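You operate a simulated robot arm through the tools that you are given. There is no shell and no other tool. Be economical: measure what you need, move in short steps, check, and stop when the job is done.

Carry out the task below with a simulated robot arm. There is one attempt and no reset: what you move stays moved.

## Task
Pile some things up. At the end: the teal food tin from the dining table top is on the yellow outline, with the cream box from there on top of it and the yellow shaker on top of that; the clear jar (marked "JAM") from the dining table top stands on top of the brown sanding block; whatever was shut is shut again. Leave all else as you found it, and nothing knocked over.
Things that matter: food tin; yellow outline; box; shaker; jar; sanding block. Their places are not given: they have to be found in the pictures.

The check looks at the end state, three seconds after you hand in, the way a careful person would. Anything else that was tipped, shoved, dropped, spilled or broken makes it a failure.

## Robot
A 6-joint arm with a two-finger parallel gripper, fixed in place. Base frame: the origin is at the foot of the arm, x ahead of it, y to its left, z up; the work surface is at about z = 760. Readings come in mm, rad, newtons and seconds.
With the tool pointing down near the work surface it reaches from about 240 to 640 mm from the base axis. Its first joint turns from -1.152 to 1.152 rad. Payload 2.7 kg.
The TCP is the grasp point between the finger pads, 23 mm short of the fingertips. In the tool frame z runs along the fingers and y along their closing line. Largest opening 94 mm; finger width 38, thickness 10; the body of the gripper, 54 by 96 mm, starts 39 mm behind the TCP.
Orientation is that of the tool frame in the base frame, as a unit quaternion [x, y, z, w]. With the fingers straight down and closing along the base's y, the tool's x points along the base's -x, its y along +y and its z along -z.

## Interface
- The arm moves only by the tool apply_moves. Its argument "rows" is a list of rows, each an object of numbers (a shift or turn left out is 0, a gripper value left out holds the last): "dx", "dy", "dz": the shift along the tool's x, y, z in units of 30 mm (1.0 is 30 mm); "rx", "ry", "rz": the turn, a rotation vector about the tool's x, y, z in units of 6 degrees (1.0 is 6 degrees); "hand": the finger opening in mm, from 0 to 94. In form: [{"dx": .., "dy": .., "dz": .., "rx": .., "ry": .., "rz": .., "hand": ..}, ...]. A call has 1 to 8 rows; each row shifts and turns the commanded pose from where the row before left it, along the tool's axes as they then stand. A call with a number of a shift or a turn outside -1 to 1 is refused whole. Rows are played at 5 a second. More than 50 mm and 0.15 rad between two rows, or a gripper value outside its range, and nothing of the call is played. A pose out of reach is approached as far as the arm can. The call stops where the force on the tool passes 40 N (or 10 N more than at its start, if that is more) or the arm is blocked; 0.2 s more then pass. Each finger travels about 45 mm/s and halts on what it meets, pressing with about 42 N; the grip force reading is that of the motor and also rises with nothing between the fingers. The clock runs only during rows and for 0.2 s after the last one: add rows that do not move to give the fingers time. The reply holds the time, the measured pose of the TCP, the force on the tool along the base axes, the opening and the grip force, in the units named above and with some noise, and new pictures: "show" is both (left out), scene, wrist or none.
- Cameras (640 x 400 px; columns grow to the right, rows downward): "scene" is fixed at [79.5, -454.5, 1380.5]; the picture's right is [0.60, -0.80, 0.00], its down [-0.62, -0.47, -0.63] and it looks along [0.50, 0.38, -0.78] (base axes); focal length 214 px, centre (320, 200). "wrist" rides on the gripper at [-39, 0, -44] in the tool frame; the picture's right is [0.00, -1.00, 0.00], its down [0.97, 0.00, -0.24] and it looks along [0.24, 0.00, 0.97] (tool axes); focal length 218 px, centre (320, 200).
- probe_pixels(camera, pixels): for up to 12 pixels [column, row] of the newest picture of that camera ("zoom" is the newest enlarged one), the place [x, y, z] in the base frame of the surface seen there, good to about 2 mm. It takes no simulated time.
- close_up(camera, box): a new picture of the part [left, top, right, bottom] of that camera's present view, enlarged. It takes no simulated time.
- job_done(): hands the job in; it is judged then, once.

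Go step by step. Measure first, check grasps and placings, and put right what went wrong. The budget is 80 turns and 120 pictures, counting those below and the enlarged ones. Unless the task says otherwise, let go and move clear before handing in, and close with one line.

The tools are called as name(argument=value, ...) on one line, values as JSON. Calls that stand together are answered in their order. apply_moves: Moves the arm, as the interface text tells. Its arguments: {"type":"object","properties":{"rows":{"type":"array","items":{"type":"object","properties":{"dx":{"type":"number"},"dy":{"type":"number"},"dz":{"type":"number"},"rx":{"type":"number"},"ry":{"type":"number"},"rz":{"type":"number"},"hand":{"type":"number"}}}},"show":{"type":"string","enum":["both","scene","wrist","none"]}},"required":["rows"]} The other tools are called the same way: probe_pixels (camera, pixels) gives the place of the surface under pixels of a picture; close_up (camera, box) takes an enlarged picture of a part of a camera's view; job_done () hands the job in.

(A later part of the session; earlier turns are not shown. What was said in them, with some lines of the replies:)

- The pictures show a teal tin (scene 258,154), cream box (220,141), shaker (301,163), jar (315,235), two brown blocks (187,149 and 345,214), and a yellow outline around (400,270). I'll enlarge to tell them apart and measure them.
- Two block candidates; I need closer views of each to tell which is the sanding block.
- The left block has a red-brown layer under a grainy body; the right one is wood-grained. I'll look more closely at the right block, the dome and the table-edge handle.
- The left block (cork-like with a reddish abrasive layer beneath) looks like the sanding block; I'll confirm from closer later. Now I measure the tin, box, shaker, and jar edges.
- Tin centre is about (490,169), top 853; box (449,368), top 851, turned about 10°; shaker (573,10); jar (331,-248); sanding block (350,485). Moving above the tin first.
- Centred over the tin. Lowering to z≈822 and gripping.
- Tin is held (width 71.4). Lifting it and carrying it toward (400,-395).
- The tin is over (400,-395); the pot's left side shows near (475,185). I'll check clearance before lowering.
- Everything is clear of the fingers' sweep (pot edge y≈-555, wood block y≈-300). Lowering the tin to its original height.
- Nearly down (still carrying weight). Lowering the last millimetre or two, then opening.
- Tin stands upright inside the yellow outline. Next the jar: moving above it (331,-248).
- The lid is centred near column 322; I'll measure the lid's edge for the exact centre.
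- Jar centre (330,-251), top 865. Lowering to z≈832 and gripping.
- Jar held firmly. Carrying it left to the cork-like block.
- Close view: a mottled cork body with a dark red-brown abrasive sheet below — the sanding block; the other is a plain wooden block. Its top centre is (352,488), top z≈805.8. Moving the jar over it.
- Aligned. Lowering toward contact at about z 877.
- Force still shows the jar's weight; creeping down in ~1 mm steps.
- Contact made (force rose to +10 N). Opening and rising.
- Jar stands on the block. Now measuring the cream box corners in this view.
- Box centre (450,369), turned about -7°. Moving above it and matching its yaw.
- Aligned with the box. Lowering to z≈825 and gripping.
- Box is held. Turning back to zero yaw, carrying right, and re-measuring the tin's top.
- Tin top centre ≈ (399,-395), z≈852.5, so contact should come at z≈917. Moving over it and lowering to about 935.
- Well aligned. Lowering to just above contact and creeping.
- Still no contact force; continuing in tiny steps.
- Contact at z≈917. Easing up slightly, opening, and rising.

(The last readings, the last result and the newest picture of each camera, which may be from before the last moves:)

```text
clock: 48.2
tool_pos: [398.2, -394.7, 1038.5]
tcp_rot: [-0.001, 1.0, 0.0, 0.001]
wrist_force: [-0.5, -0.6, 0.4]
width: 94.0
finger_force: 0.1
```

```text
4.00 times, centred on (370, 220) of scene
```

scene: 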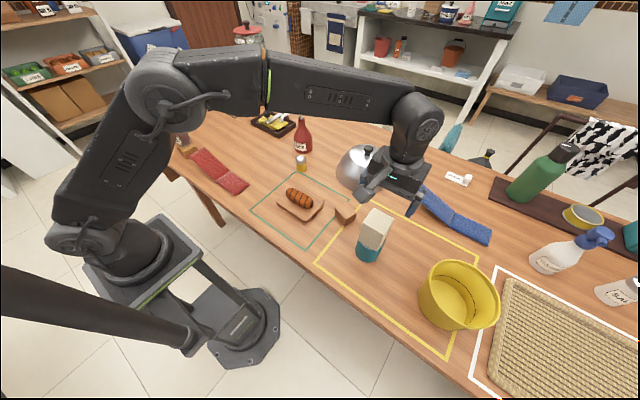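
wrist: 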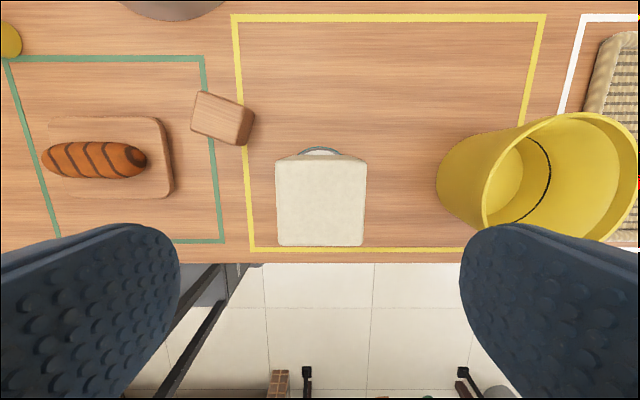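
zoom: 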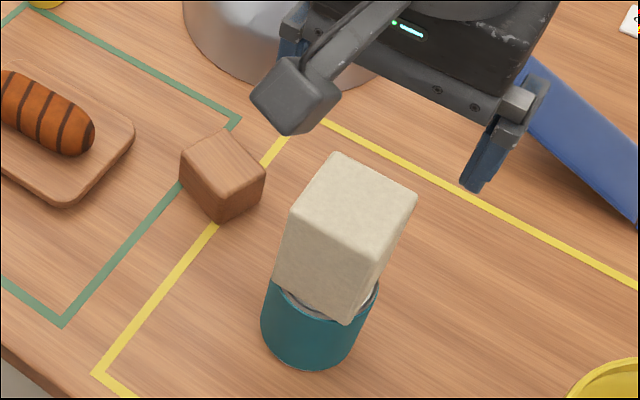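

Box sits on the tin. Measuring the box top centre, plus the shaker and sauce bottle positions.

probe_pixels(camera="wrist", pixels=[[279, 163], [364, 163], [279, 242], [361, 242], [320, 202]])

probe_pixels(camera="scene", pixels=[[301, 156], [301, 168], [303, 148], [301, 122], [355, 160], [297, 158], [305, 158]])

close_up(camera="scene", box=[270, 100, 350, 180])

```text
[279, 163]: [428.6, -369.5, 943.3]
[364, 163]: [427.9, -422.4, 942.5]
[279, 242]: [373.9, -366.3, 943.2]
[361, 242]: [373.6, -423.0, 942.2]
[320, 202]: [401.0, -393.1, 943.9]
```

```text
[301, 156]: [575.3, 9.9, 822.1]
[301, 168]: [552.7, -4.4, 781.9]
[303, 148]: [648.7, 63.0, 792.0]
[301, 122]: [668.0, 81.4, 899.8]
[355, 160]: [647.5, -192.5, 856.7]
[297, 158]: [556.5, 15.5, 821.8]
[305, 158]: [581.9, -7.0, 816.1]
```

```text
5.00 times, centred on (310, 140) of scene
```

zoom: 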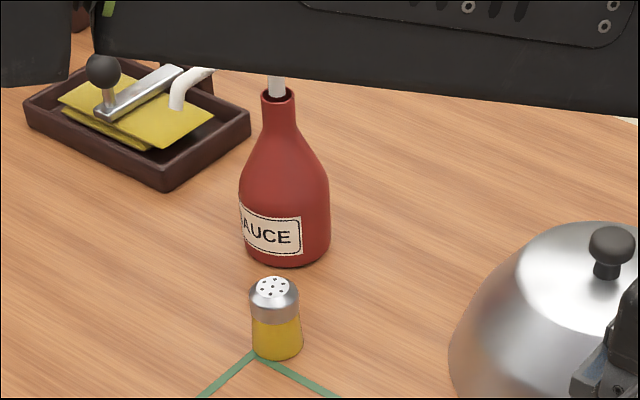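

Box top centre (401,-395), z 943; shaker about (574,10), clear of bottle (x>645). Moving above the shaker with a narrower opening.

apply_moves(rows=[{"dx": -0.414, "dy": 0.964, "hand": 70}, {"dx": -0.414, "dy": 0.964}, {"dx": -0.414, "dy": 0.964}, {"dx": -0.414, "dy": 0.964}, {"dx": -0.414, "dy": 0.964}, {"dx": -0.414, "dy": 0.964}, {"dx": -0.414, "dy": 0.964}], show="none")

apply_moves(rows=[{"dx": -0.414, "dy": 0.964}, {"dx": -0.414, "dy": 0.964}, {"dx": -0.414, "dy": 0.964}, {"dx": -0.414, "dy": 0.964}, {"dx": -0.414, "dy": 0.964}, {"dx": -0.414, "dy": 0.964}, {"dx": -0.38, "dy": 0.964}])

```text
clock: 49.8
tool_pos: [485.9, -192.8, 1036.8]
tcp_rot: [0.001, 1.0, 0.0, 0.0]
wrist_force: [-0.2, 0.3, 0.3]
width: 69.9
finger_force: 0.0
```

```text
clock: 51.4
tool_pos: [572.3, 10.2, 1037.3]
tcp_rot: [-0.001, 1.0, 0.0, 0.001]
wrist_force: [0.1, -0.2, 0.8]
width: 69.8
finger_force: 0.1
```

scene: 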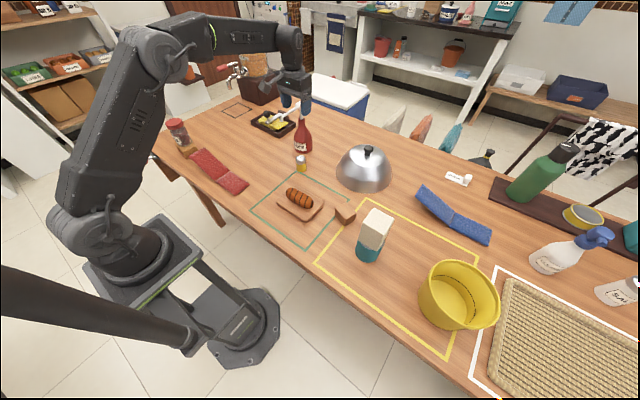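
wrist: 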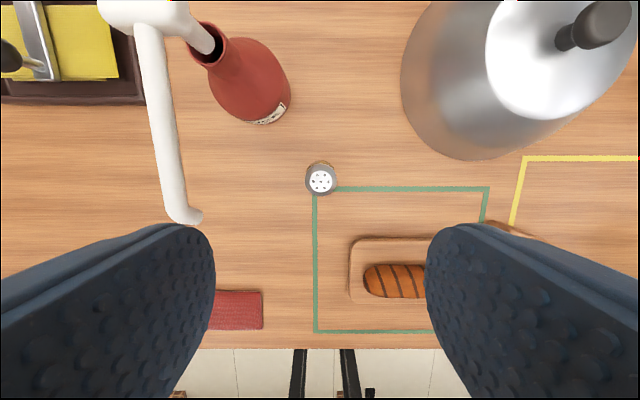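

The bottle's pump nozzle sticks out toward me (tip at pixel 190,215) near the left finger's path. Measuring it.

probe_pixels(camera="wrist", pixels=[[190, 215], [180, 205], [172, 160], [155, 80], [145, 35], [185, 20], [200, 215], [308, 180], [334, 180], [321, 168], [321, 193]])

```text
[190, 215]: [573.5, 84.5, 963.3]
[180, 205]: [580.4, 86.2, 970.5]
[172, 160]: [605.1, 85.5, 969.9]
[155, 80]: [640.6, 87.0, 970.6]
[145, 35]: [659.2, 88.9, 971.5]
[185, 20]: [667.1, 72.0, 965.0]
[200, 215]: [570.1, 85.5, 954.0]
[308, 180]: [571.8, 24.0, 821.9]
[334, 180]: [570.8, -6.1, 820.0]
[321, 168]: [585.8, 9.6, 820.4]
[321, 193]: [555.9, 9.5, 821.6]
```

Nozzle at x≥567, y≈80–92, z 950–975. I need to check how wide the wrist is at that height above the gripper.

close_up(camera="scene", box=[200, 10, 360, 130])

probe_pixels(camera="scene", pixels=[[290, 40], [300, 45], [282, 45], [275, 30], [297, 30], [295, 70], [281, 72], [310, 75], [290, 60], [265, 45], [301, 60], [290, 85]])

```text
3.33 times, centred on (280, 70) of scene
```

zoom: 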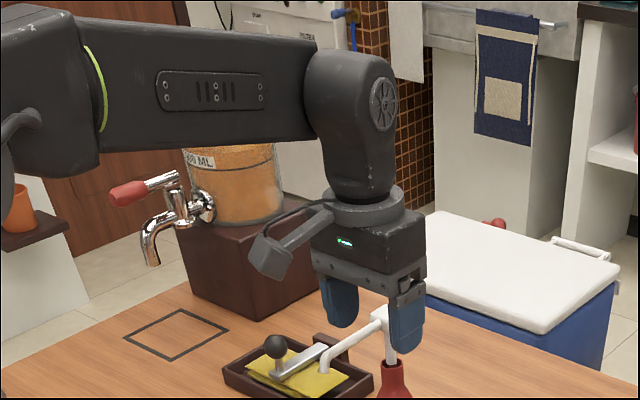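

```text
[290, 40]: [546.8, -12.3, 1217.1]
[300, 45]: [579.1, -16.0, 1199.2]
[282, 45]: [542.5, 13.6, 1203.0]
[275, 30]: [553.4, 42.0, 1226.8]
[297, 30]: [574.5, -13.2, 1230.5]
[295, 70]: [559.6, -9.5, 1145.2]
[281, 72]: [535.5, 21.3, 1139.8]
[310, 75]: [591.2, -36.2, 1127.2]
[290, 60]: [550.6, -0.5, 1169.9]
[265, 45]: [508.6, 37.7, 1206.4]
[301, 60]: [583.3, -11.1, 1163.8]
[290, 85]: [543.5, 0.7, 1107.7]
```

The forearm sits about 170 mm above the TCP and toward +y, so it could hit the nozzle if I come straight down. I'll lean the tool 24° back toward the base (fingertips pointing forward) so the wrist stays behind the nozzle tip, and keep that lean for placing.

apply_moves(rows=[{"ry": -1, "hand": 60}, {"ry": -1}, {"ry": -1}, {"ry": -1}, {}])

close_up(camera="scene", box=[200, 10, 360, 130])

```text
clock: 52.6
tool_pos: [571.8, 10.6, 1036.7]
tcp_rot: [0.002, 0.978, 0.0, 0.209]
wrist_force: [-0.6, 0.9, 0.1]
width: 60.1
finger_force: 0.1
```

scene: 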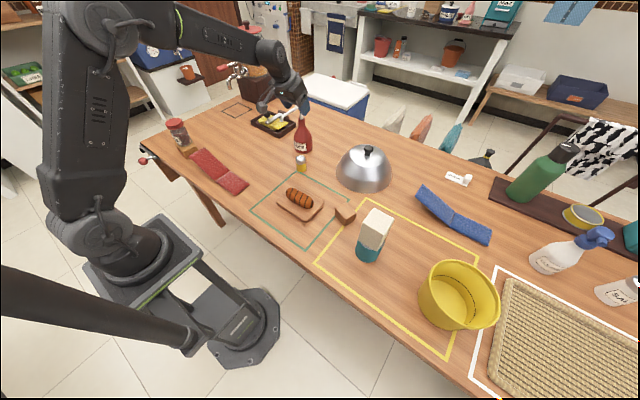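
wrist: 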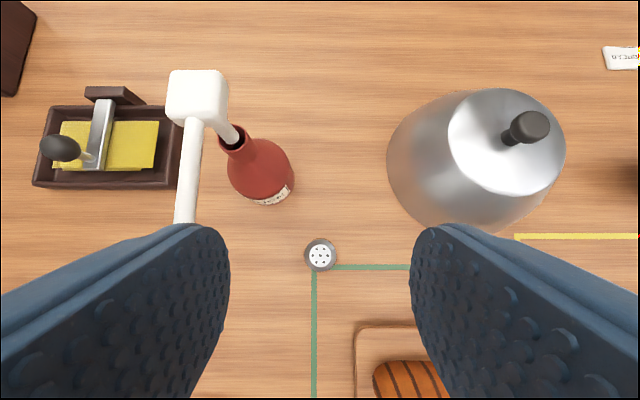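

```text
3.33 times, centred on (280, 70) of scene
```

zoom: 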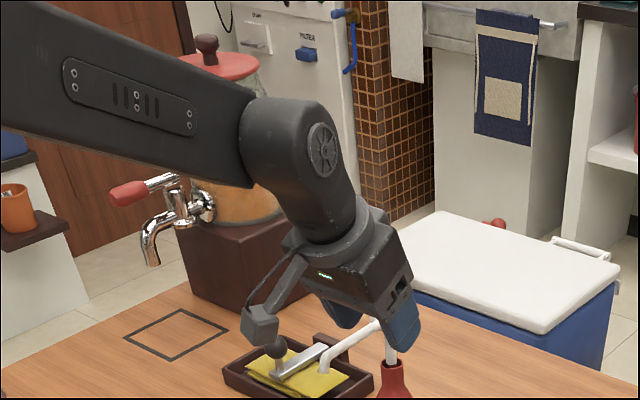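

The wrist now leans clear of the nozzle. Descending vertically in stages to z≈890.

apply_moves(rows=[{"dx": 0.407, "dz": 0.914}, {"dx": 0.407, "dz": 0.914}, {"dx": 0.407, "dz": 0.914}, {"dx": 0.407, "dz": 0.914}, {"dx": 0.407, "dz": 0.914}, {}])

close_up(camera="scene", box=[220, 60, 360, 180])

```text
clock: 54.0
tool_pos: [572.4, 9.9, 887.0]
tcp_rot: [0.0, 0.978, 0.0, 0.208]
wrist_force: [0.5, -0.9, -0.3]
width: 60.0
finger_force: 0.1
```

scene: 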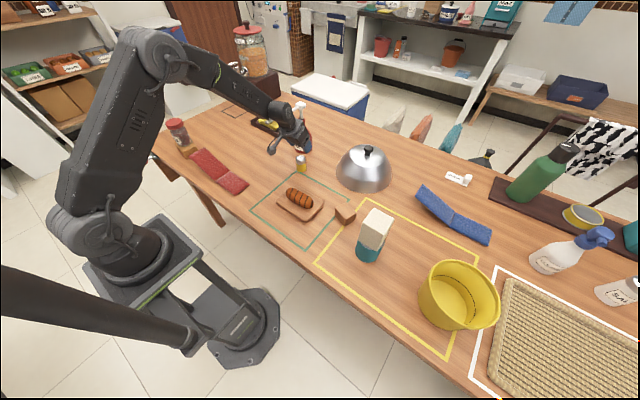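
wrist: 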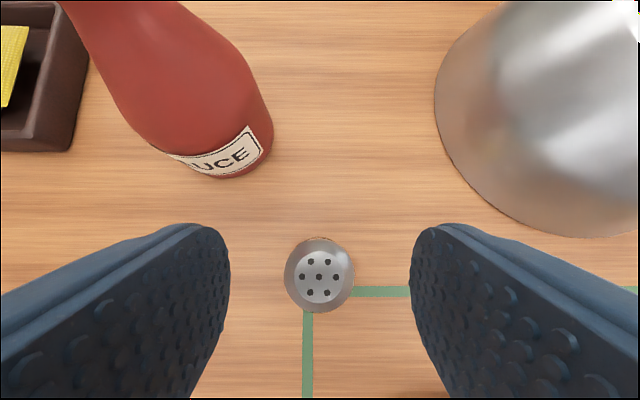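

```text
3.33 times, centred on (290, 120) of scene
```

zoom: 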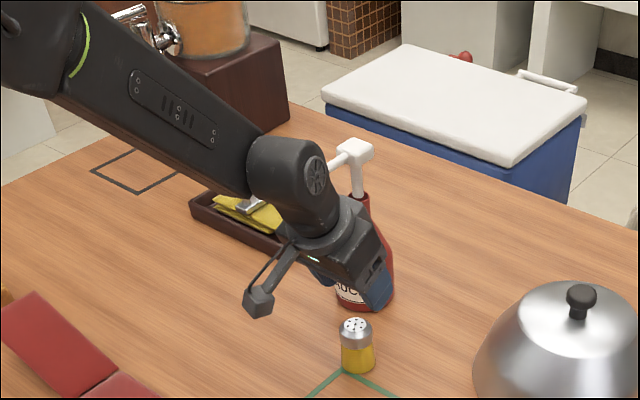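

Clear so far; bottle undisturbed. Refining the shaker's centre.

probe_pixels(camera="wrist", pixels=[[287, 276], [352, 276], [319, 246], [319, 305], [319, 276]])

```text
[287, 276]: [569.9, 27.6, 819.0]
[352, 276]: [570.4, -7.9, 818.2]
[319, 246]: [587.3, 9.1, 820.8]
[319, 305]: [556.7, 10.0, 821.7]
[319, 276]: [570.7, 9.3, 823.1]
```

Centred within 1 mm. Lowering to z≈803 and gripping.

apply_moves(rows=[{"dx": 0.407, "dz": 0.914}, {"dx": 0.407, "dz": 0.914}, {"dx": 0.32, "dz": 0.73}, {}, {"hand": 10}, {}, {}, {}])

close_up(camera="scene", box=[220, 60, 360, 180])

```text
clock: 55.8
tool_pos: [572.6, 10.9, 802.6]
tcp_rot: [0.0, 0.978, 0.0, 0.209]
wrist_force: [-0.6, -0.2, 0.4]
width: 40.7
finger_force: 42.1
```

scene: 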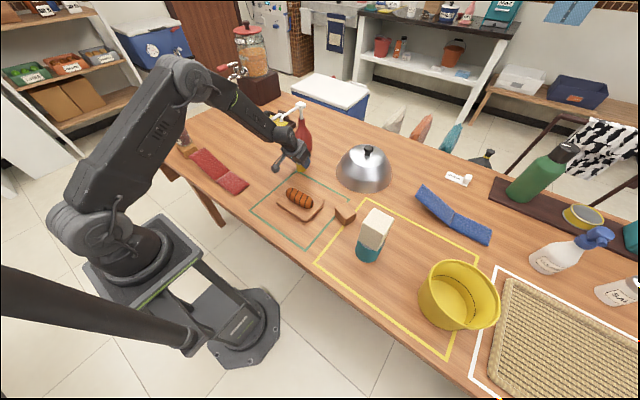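
wrist: 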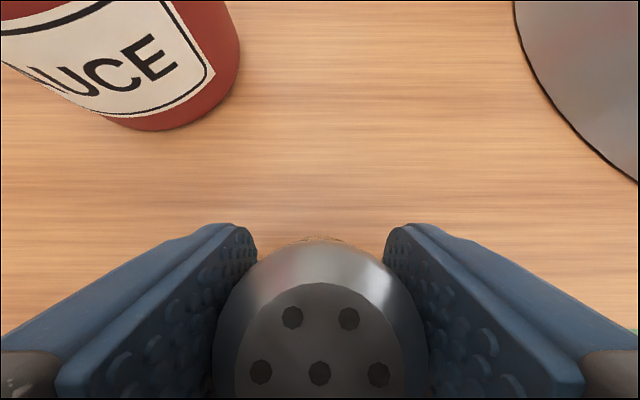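

```text
3.33 times, centred on (290, 120) of scene
```

zoom: 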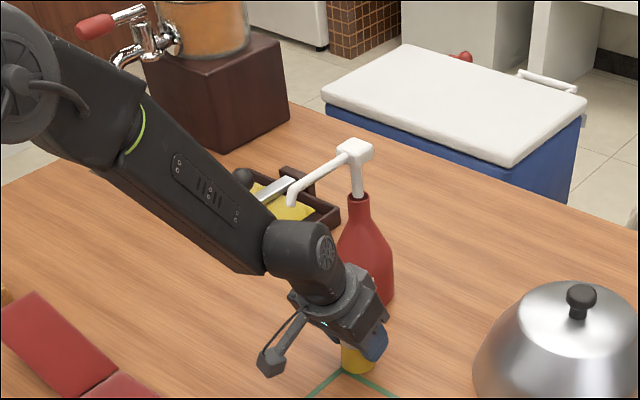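

Shaker gripped (width 40.7). Rising straight back up along the same path.

apply_moves(rows=[{"dx": -0.407, "dz": -0.914}, {"dx": -0.407, "dz": -0.914}, {"dx": -0.407, "dz": -0.914}, {"dx": -0.407, "dz": -0.914}, {"dx": -0.407, "dz": -0.914}, {"dx": -0.407, "dz": -0.914}, {"dx": -0.407, "dz": -0.914}, {"dx": -0.407, "dz": -0.914}])

```text
clock: 57.6
tool_pos: [570.5, 8.8, 1043.0]
tcp_rot: [0.0, 0.978, 0.0, 0.208]
wrist_force: [-0.2, 0.2, -0.8]
width: 41.0
finger_force: 41.9
```

scene: 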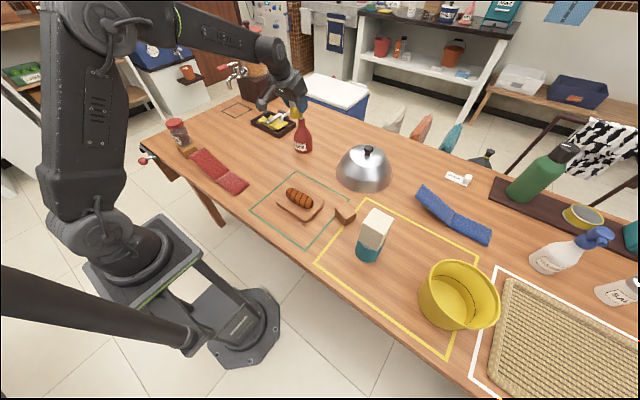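
wrist: 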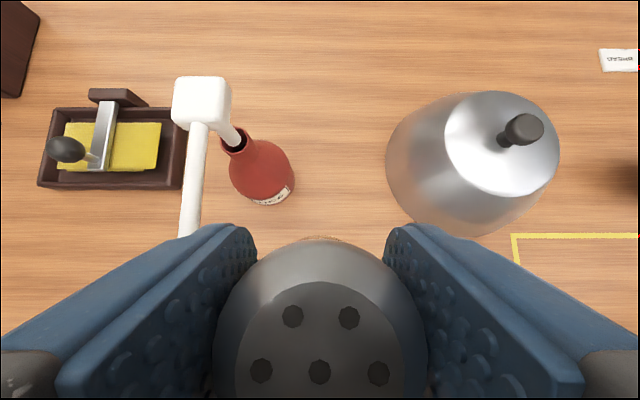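

Carrying the shaker level toward the stack with the lean kept.

apply_moves(rows=[{"dx": 0.369, "dy": -0.962, "dz": -0.164}, {"dx": 0.369, "dy": -0.962, "dz": -0.164}, {"dx": 0.369, "dy": -0.962, "dz": -0.164}, {"dx": 0.369, "dy": -0.962, "dz": -0.164}, {"dx": 0.369, "dy": -0.962, "dz": -0.164}, {"dx": 0.369, "dy": -0.962, "dz": -0.164}, {"dx": 0.369, "dy": -0.962, "dz": -0.164}], show="none")

apply_moves(rows=[{"dx": 0.369, "dy": -0.962, "dz": -0.164}, {"dx": 0.369, "dy": -0.962, "dz": -0.164}, {"dx": 0.369, "dy": -0.962, "dz": -0.164}, {"dx": 0.369, "dy": -0.962, "dz": -0.164}, {"dx": 0.369, "dy": -0.962, "dz": -0.164}, {"dx": 0.369, "dy": -0.962, "dz": -0.164}, {"dx": 0.369, "dy": -0.962, "dz": -0.164}, {}])

```text
clock: 59.2
tool_pos: [485.4, -191.5, 1043.7]
tcp_rot: [0.0, 0.978, 0.001, 0.208]
wrist_force: [-0.4, -0.1, -2.2]
width: 40.9
finger_force: 42.0
```

```text
clock: 61.0
tool_pos: [402.0, -396.6, 1042.6]
tcp_rot: [0.001, 0.978, -0.001, 0.208]
wrist_force: [-0.1, -0.5, -1.6]
width: 40.6
finger_force: 42.5
```

scene: 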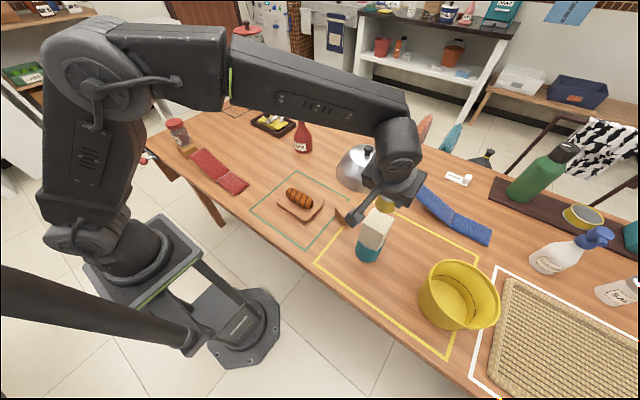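
wrist: 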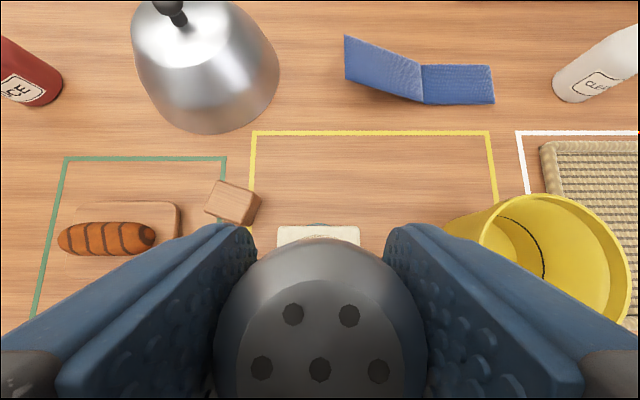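

Over the box. Contact expected at z≈986; lowering to about 992.

apply_moves(rows=[{"dx": 0.3, "dz": 0.67, "dy": 0.04}, {"dx": 0.24, "dz": 0.55}, {"dx": 0.14, "dz": 0.31}, {}])

close_up(camera="scene", box=[330, 150, 430, 270])

```text
clock: 62.0
tool_pos: [402.4, -393.4, 991.9]
tcp_rot: [0.0, 0.978, 0.0, 0.21]
wrist_force: [-0.5, -0.9, -0.4]
width: 41.0
finger_force: 42.8
```

scene: 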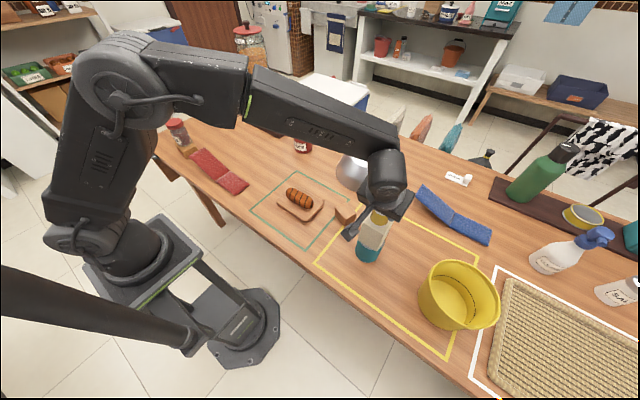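
wrist: 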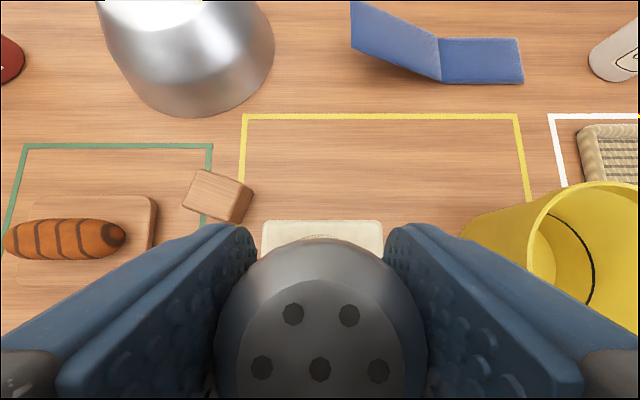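

```text
3.33 times, centred on (380, 210) of scene
```

zoom: 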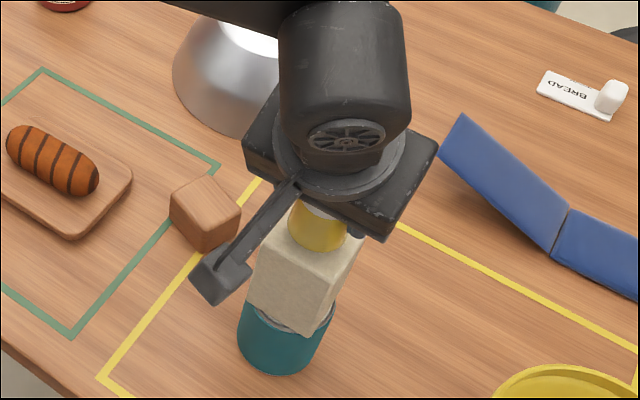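

Shaker is over the middle of the box. Creeping down.

apply_moves(rows=[{"dx": 0.054, "dz": 0.122}, {}], show="none")

apply_moves(rows=[{"dx": 0.0136, "dz": 0.0305}, {}], show="none")

apply_moves(rows=[{"dx": 0.0136, "dz": 0.0305}, {}], show="none")

```text
clock: 62.6
tool_pos: [401.2, -393.5, 988.3]
tcp_rot: [0.0, 0.978, 0.002, 0.209]
wrist_force: [-0.2, -0.6, -1.8]
width: 40.6
finger_force: 41.7
```

```text
clock: 63.2
tool_pos: [401.3, -393.6, 986.9]
tcp_rot: [0.0, 0.978, 0.0, 0.209]
wrist_force: [0.0, -0.1, -1.3]
width: 40.8
finger_force: 42.1
```

```text
clock: 63.8
tool_pos: [401.3, -393.8, 985.9]
tcp_rot: [0.0, 0.978, 0.0, 0.209]
wrist_force: [-0.4, 0.4, 3.3]
width: 40.5
finger_force: 41.8
```

Light contact (+3 N). Opening the fingers, then rising vertically.

apply_moves(rows=[{"hand": 70}, {}, {}, {}], show="none")

apply_moves(rows=[{"dx": -0.2, "dz": -0.457}, {"dx": -0.407, "dz": -0.914}, {"dx": -0.407, "dz": -0.914}, {"dx": -0.407, "dz": -0.914}, {"dx": -0.407, "dz": -0.914}])

close_up(camera="scene", box=[330, 150, 430, 270])

```text
clock: 64.8
tool_pos: [401.9, -393.2, 986.6]
tcp_rot: [0.0, 0.978, 0.0, 0.209]
wrist_force: [0.0, 0.0, 0.4]
width: 70.1
finger_force: 0.0
```

```text
clock: 66.0
tool_pos: [401.5, -394.9, 1121.6]
tcp_rot: [0.0, 0.978, 0.0, 0.209]
wrist_force: [-0.2, 0.3, -0.3]
width: 70.0
finger_force: 0.0
```

scene: 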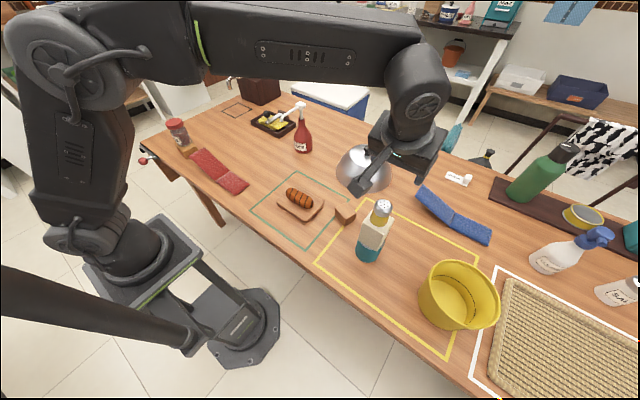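
wrist: 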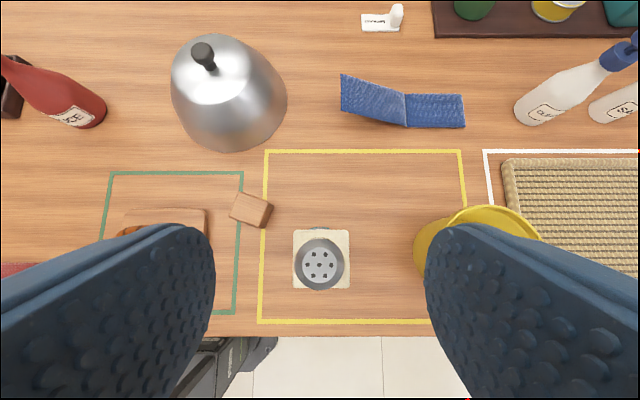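

```text
3.33 times, centred on (380, 210) of scene
```

zoom: 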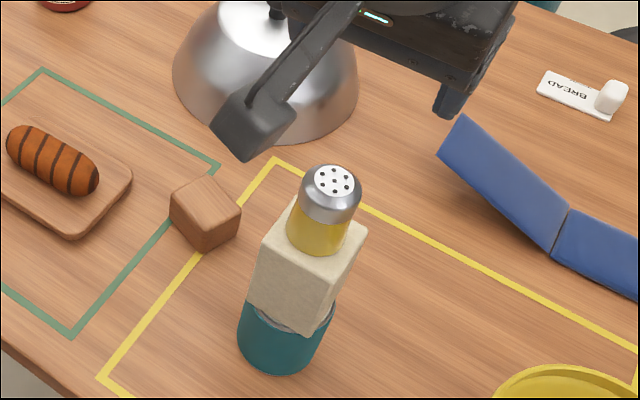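

The stack tin–box–shaker stands, and the jar is on the sanding block; nothing shut was opened. Moving the arm clear and taking a last look.

apply_moves(rows=[{"dy": 1}, {"dy": 1}, {"dy": 1}, {"dy": 1}, {"dy": 1}, {"dy": 1}, {"dy": 1}, {}], show="scene")

close_up(camera="scene", box=[140, 90, 400, 270])

```text
clock: 67.8
tool_pos: [402.1, -183.5, 1120.8]
tcp_rot: [0.001, 0.978, 0.001, 0.208]
wrist_force: [0.8, 0.4, 0.2]
width: 70.2
finger_force: 0.0
```

scene: 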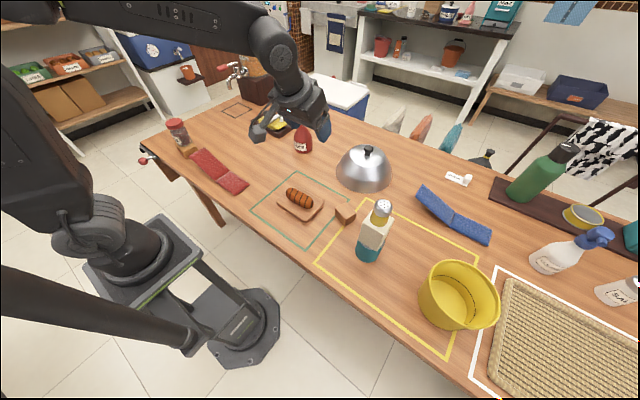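

```text
2.22 times, centred on (270, 180) of scene
```

zoom: 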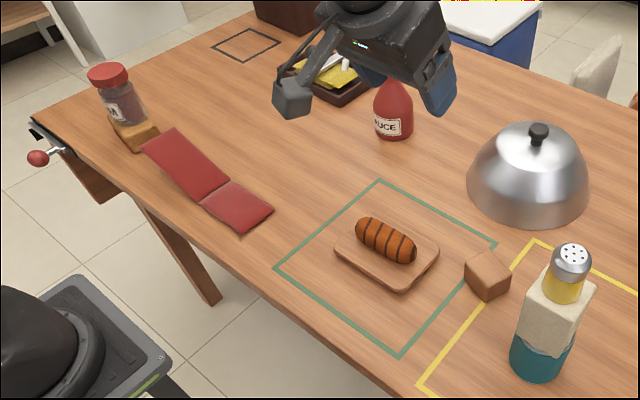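

Both piles stand (stack at 373,235; jar at 178,130), everything else is undisturbed and the arm is clear. Handing in.

job_done()

```text
The job is handed in.
```

The teal tin stands inside the yellow outline with the cream box on it and the yellow shaker on top; the JAM jar stands on the sanding block, nothing shut was opened, and nothing else looked moved in the last pictures.
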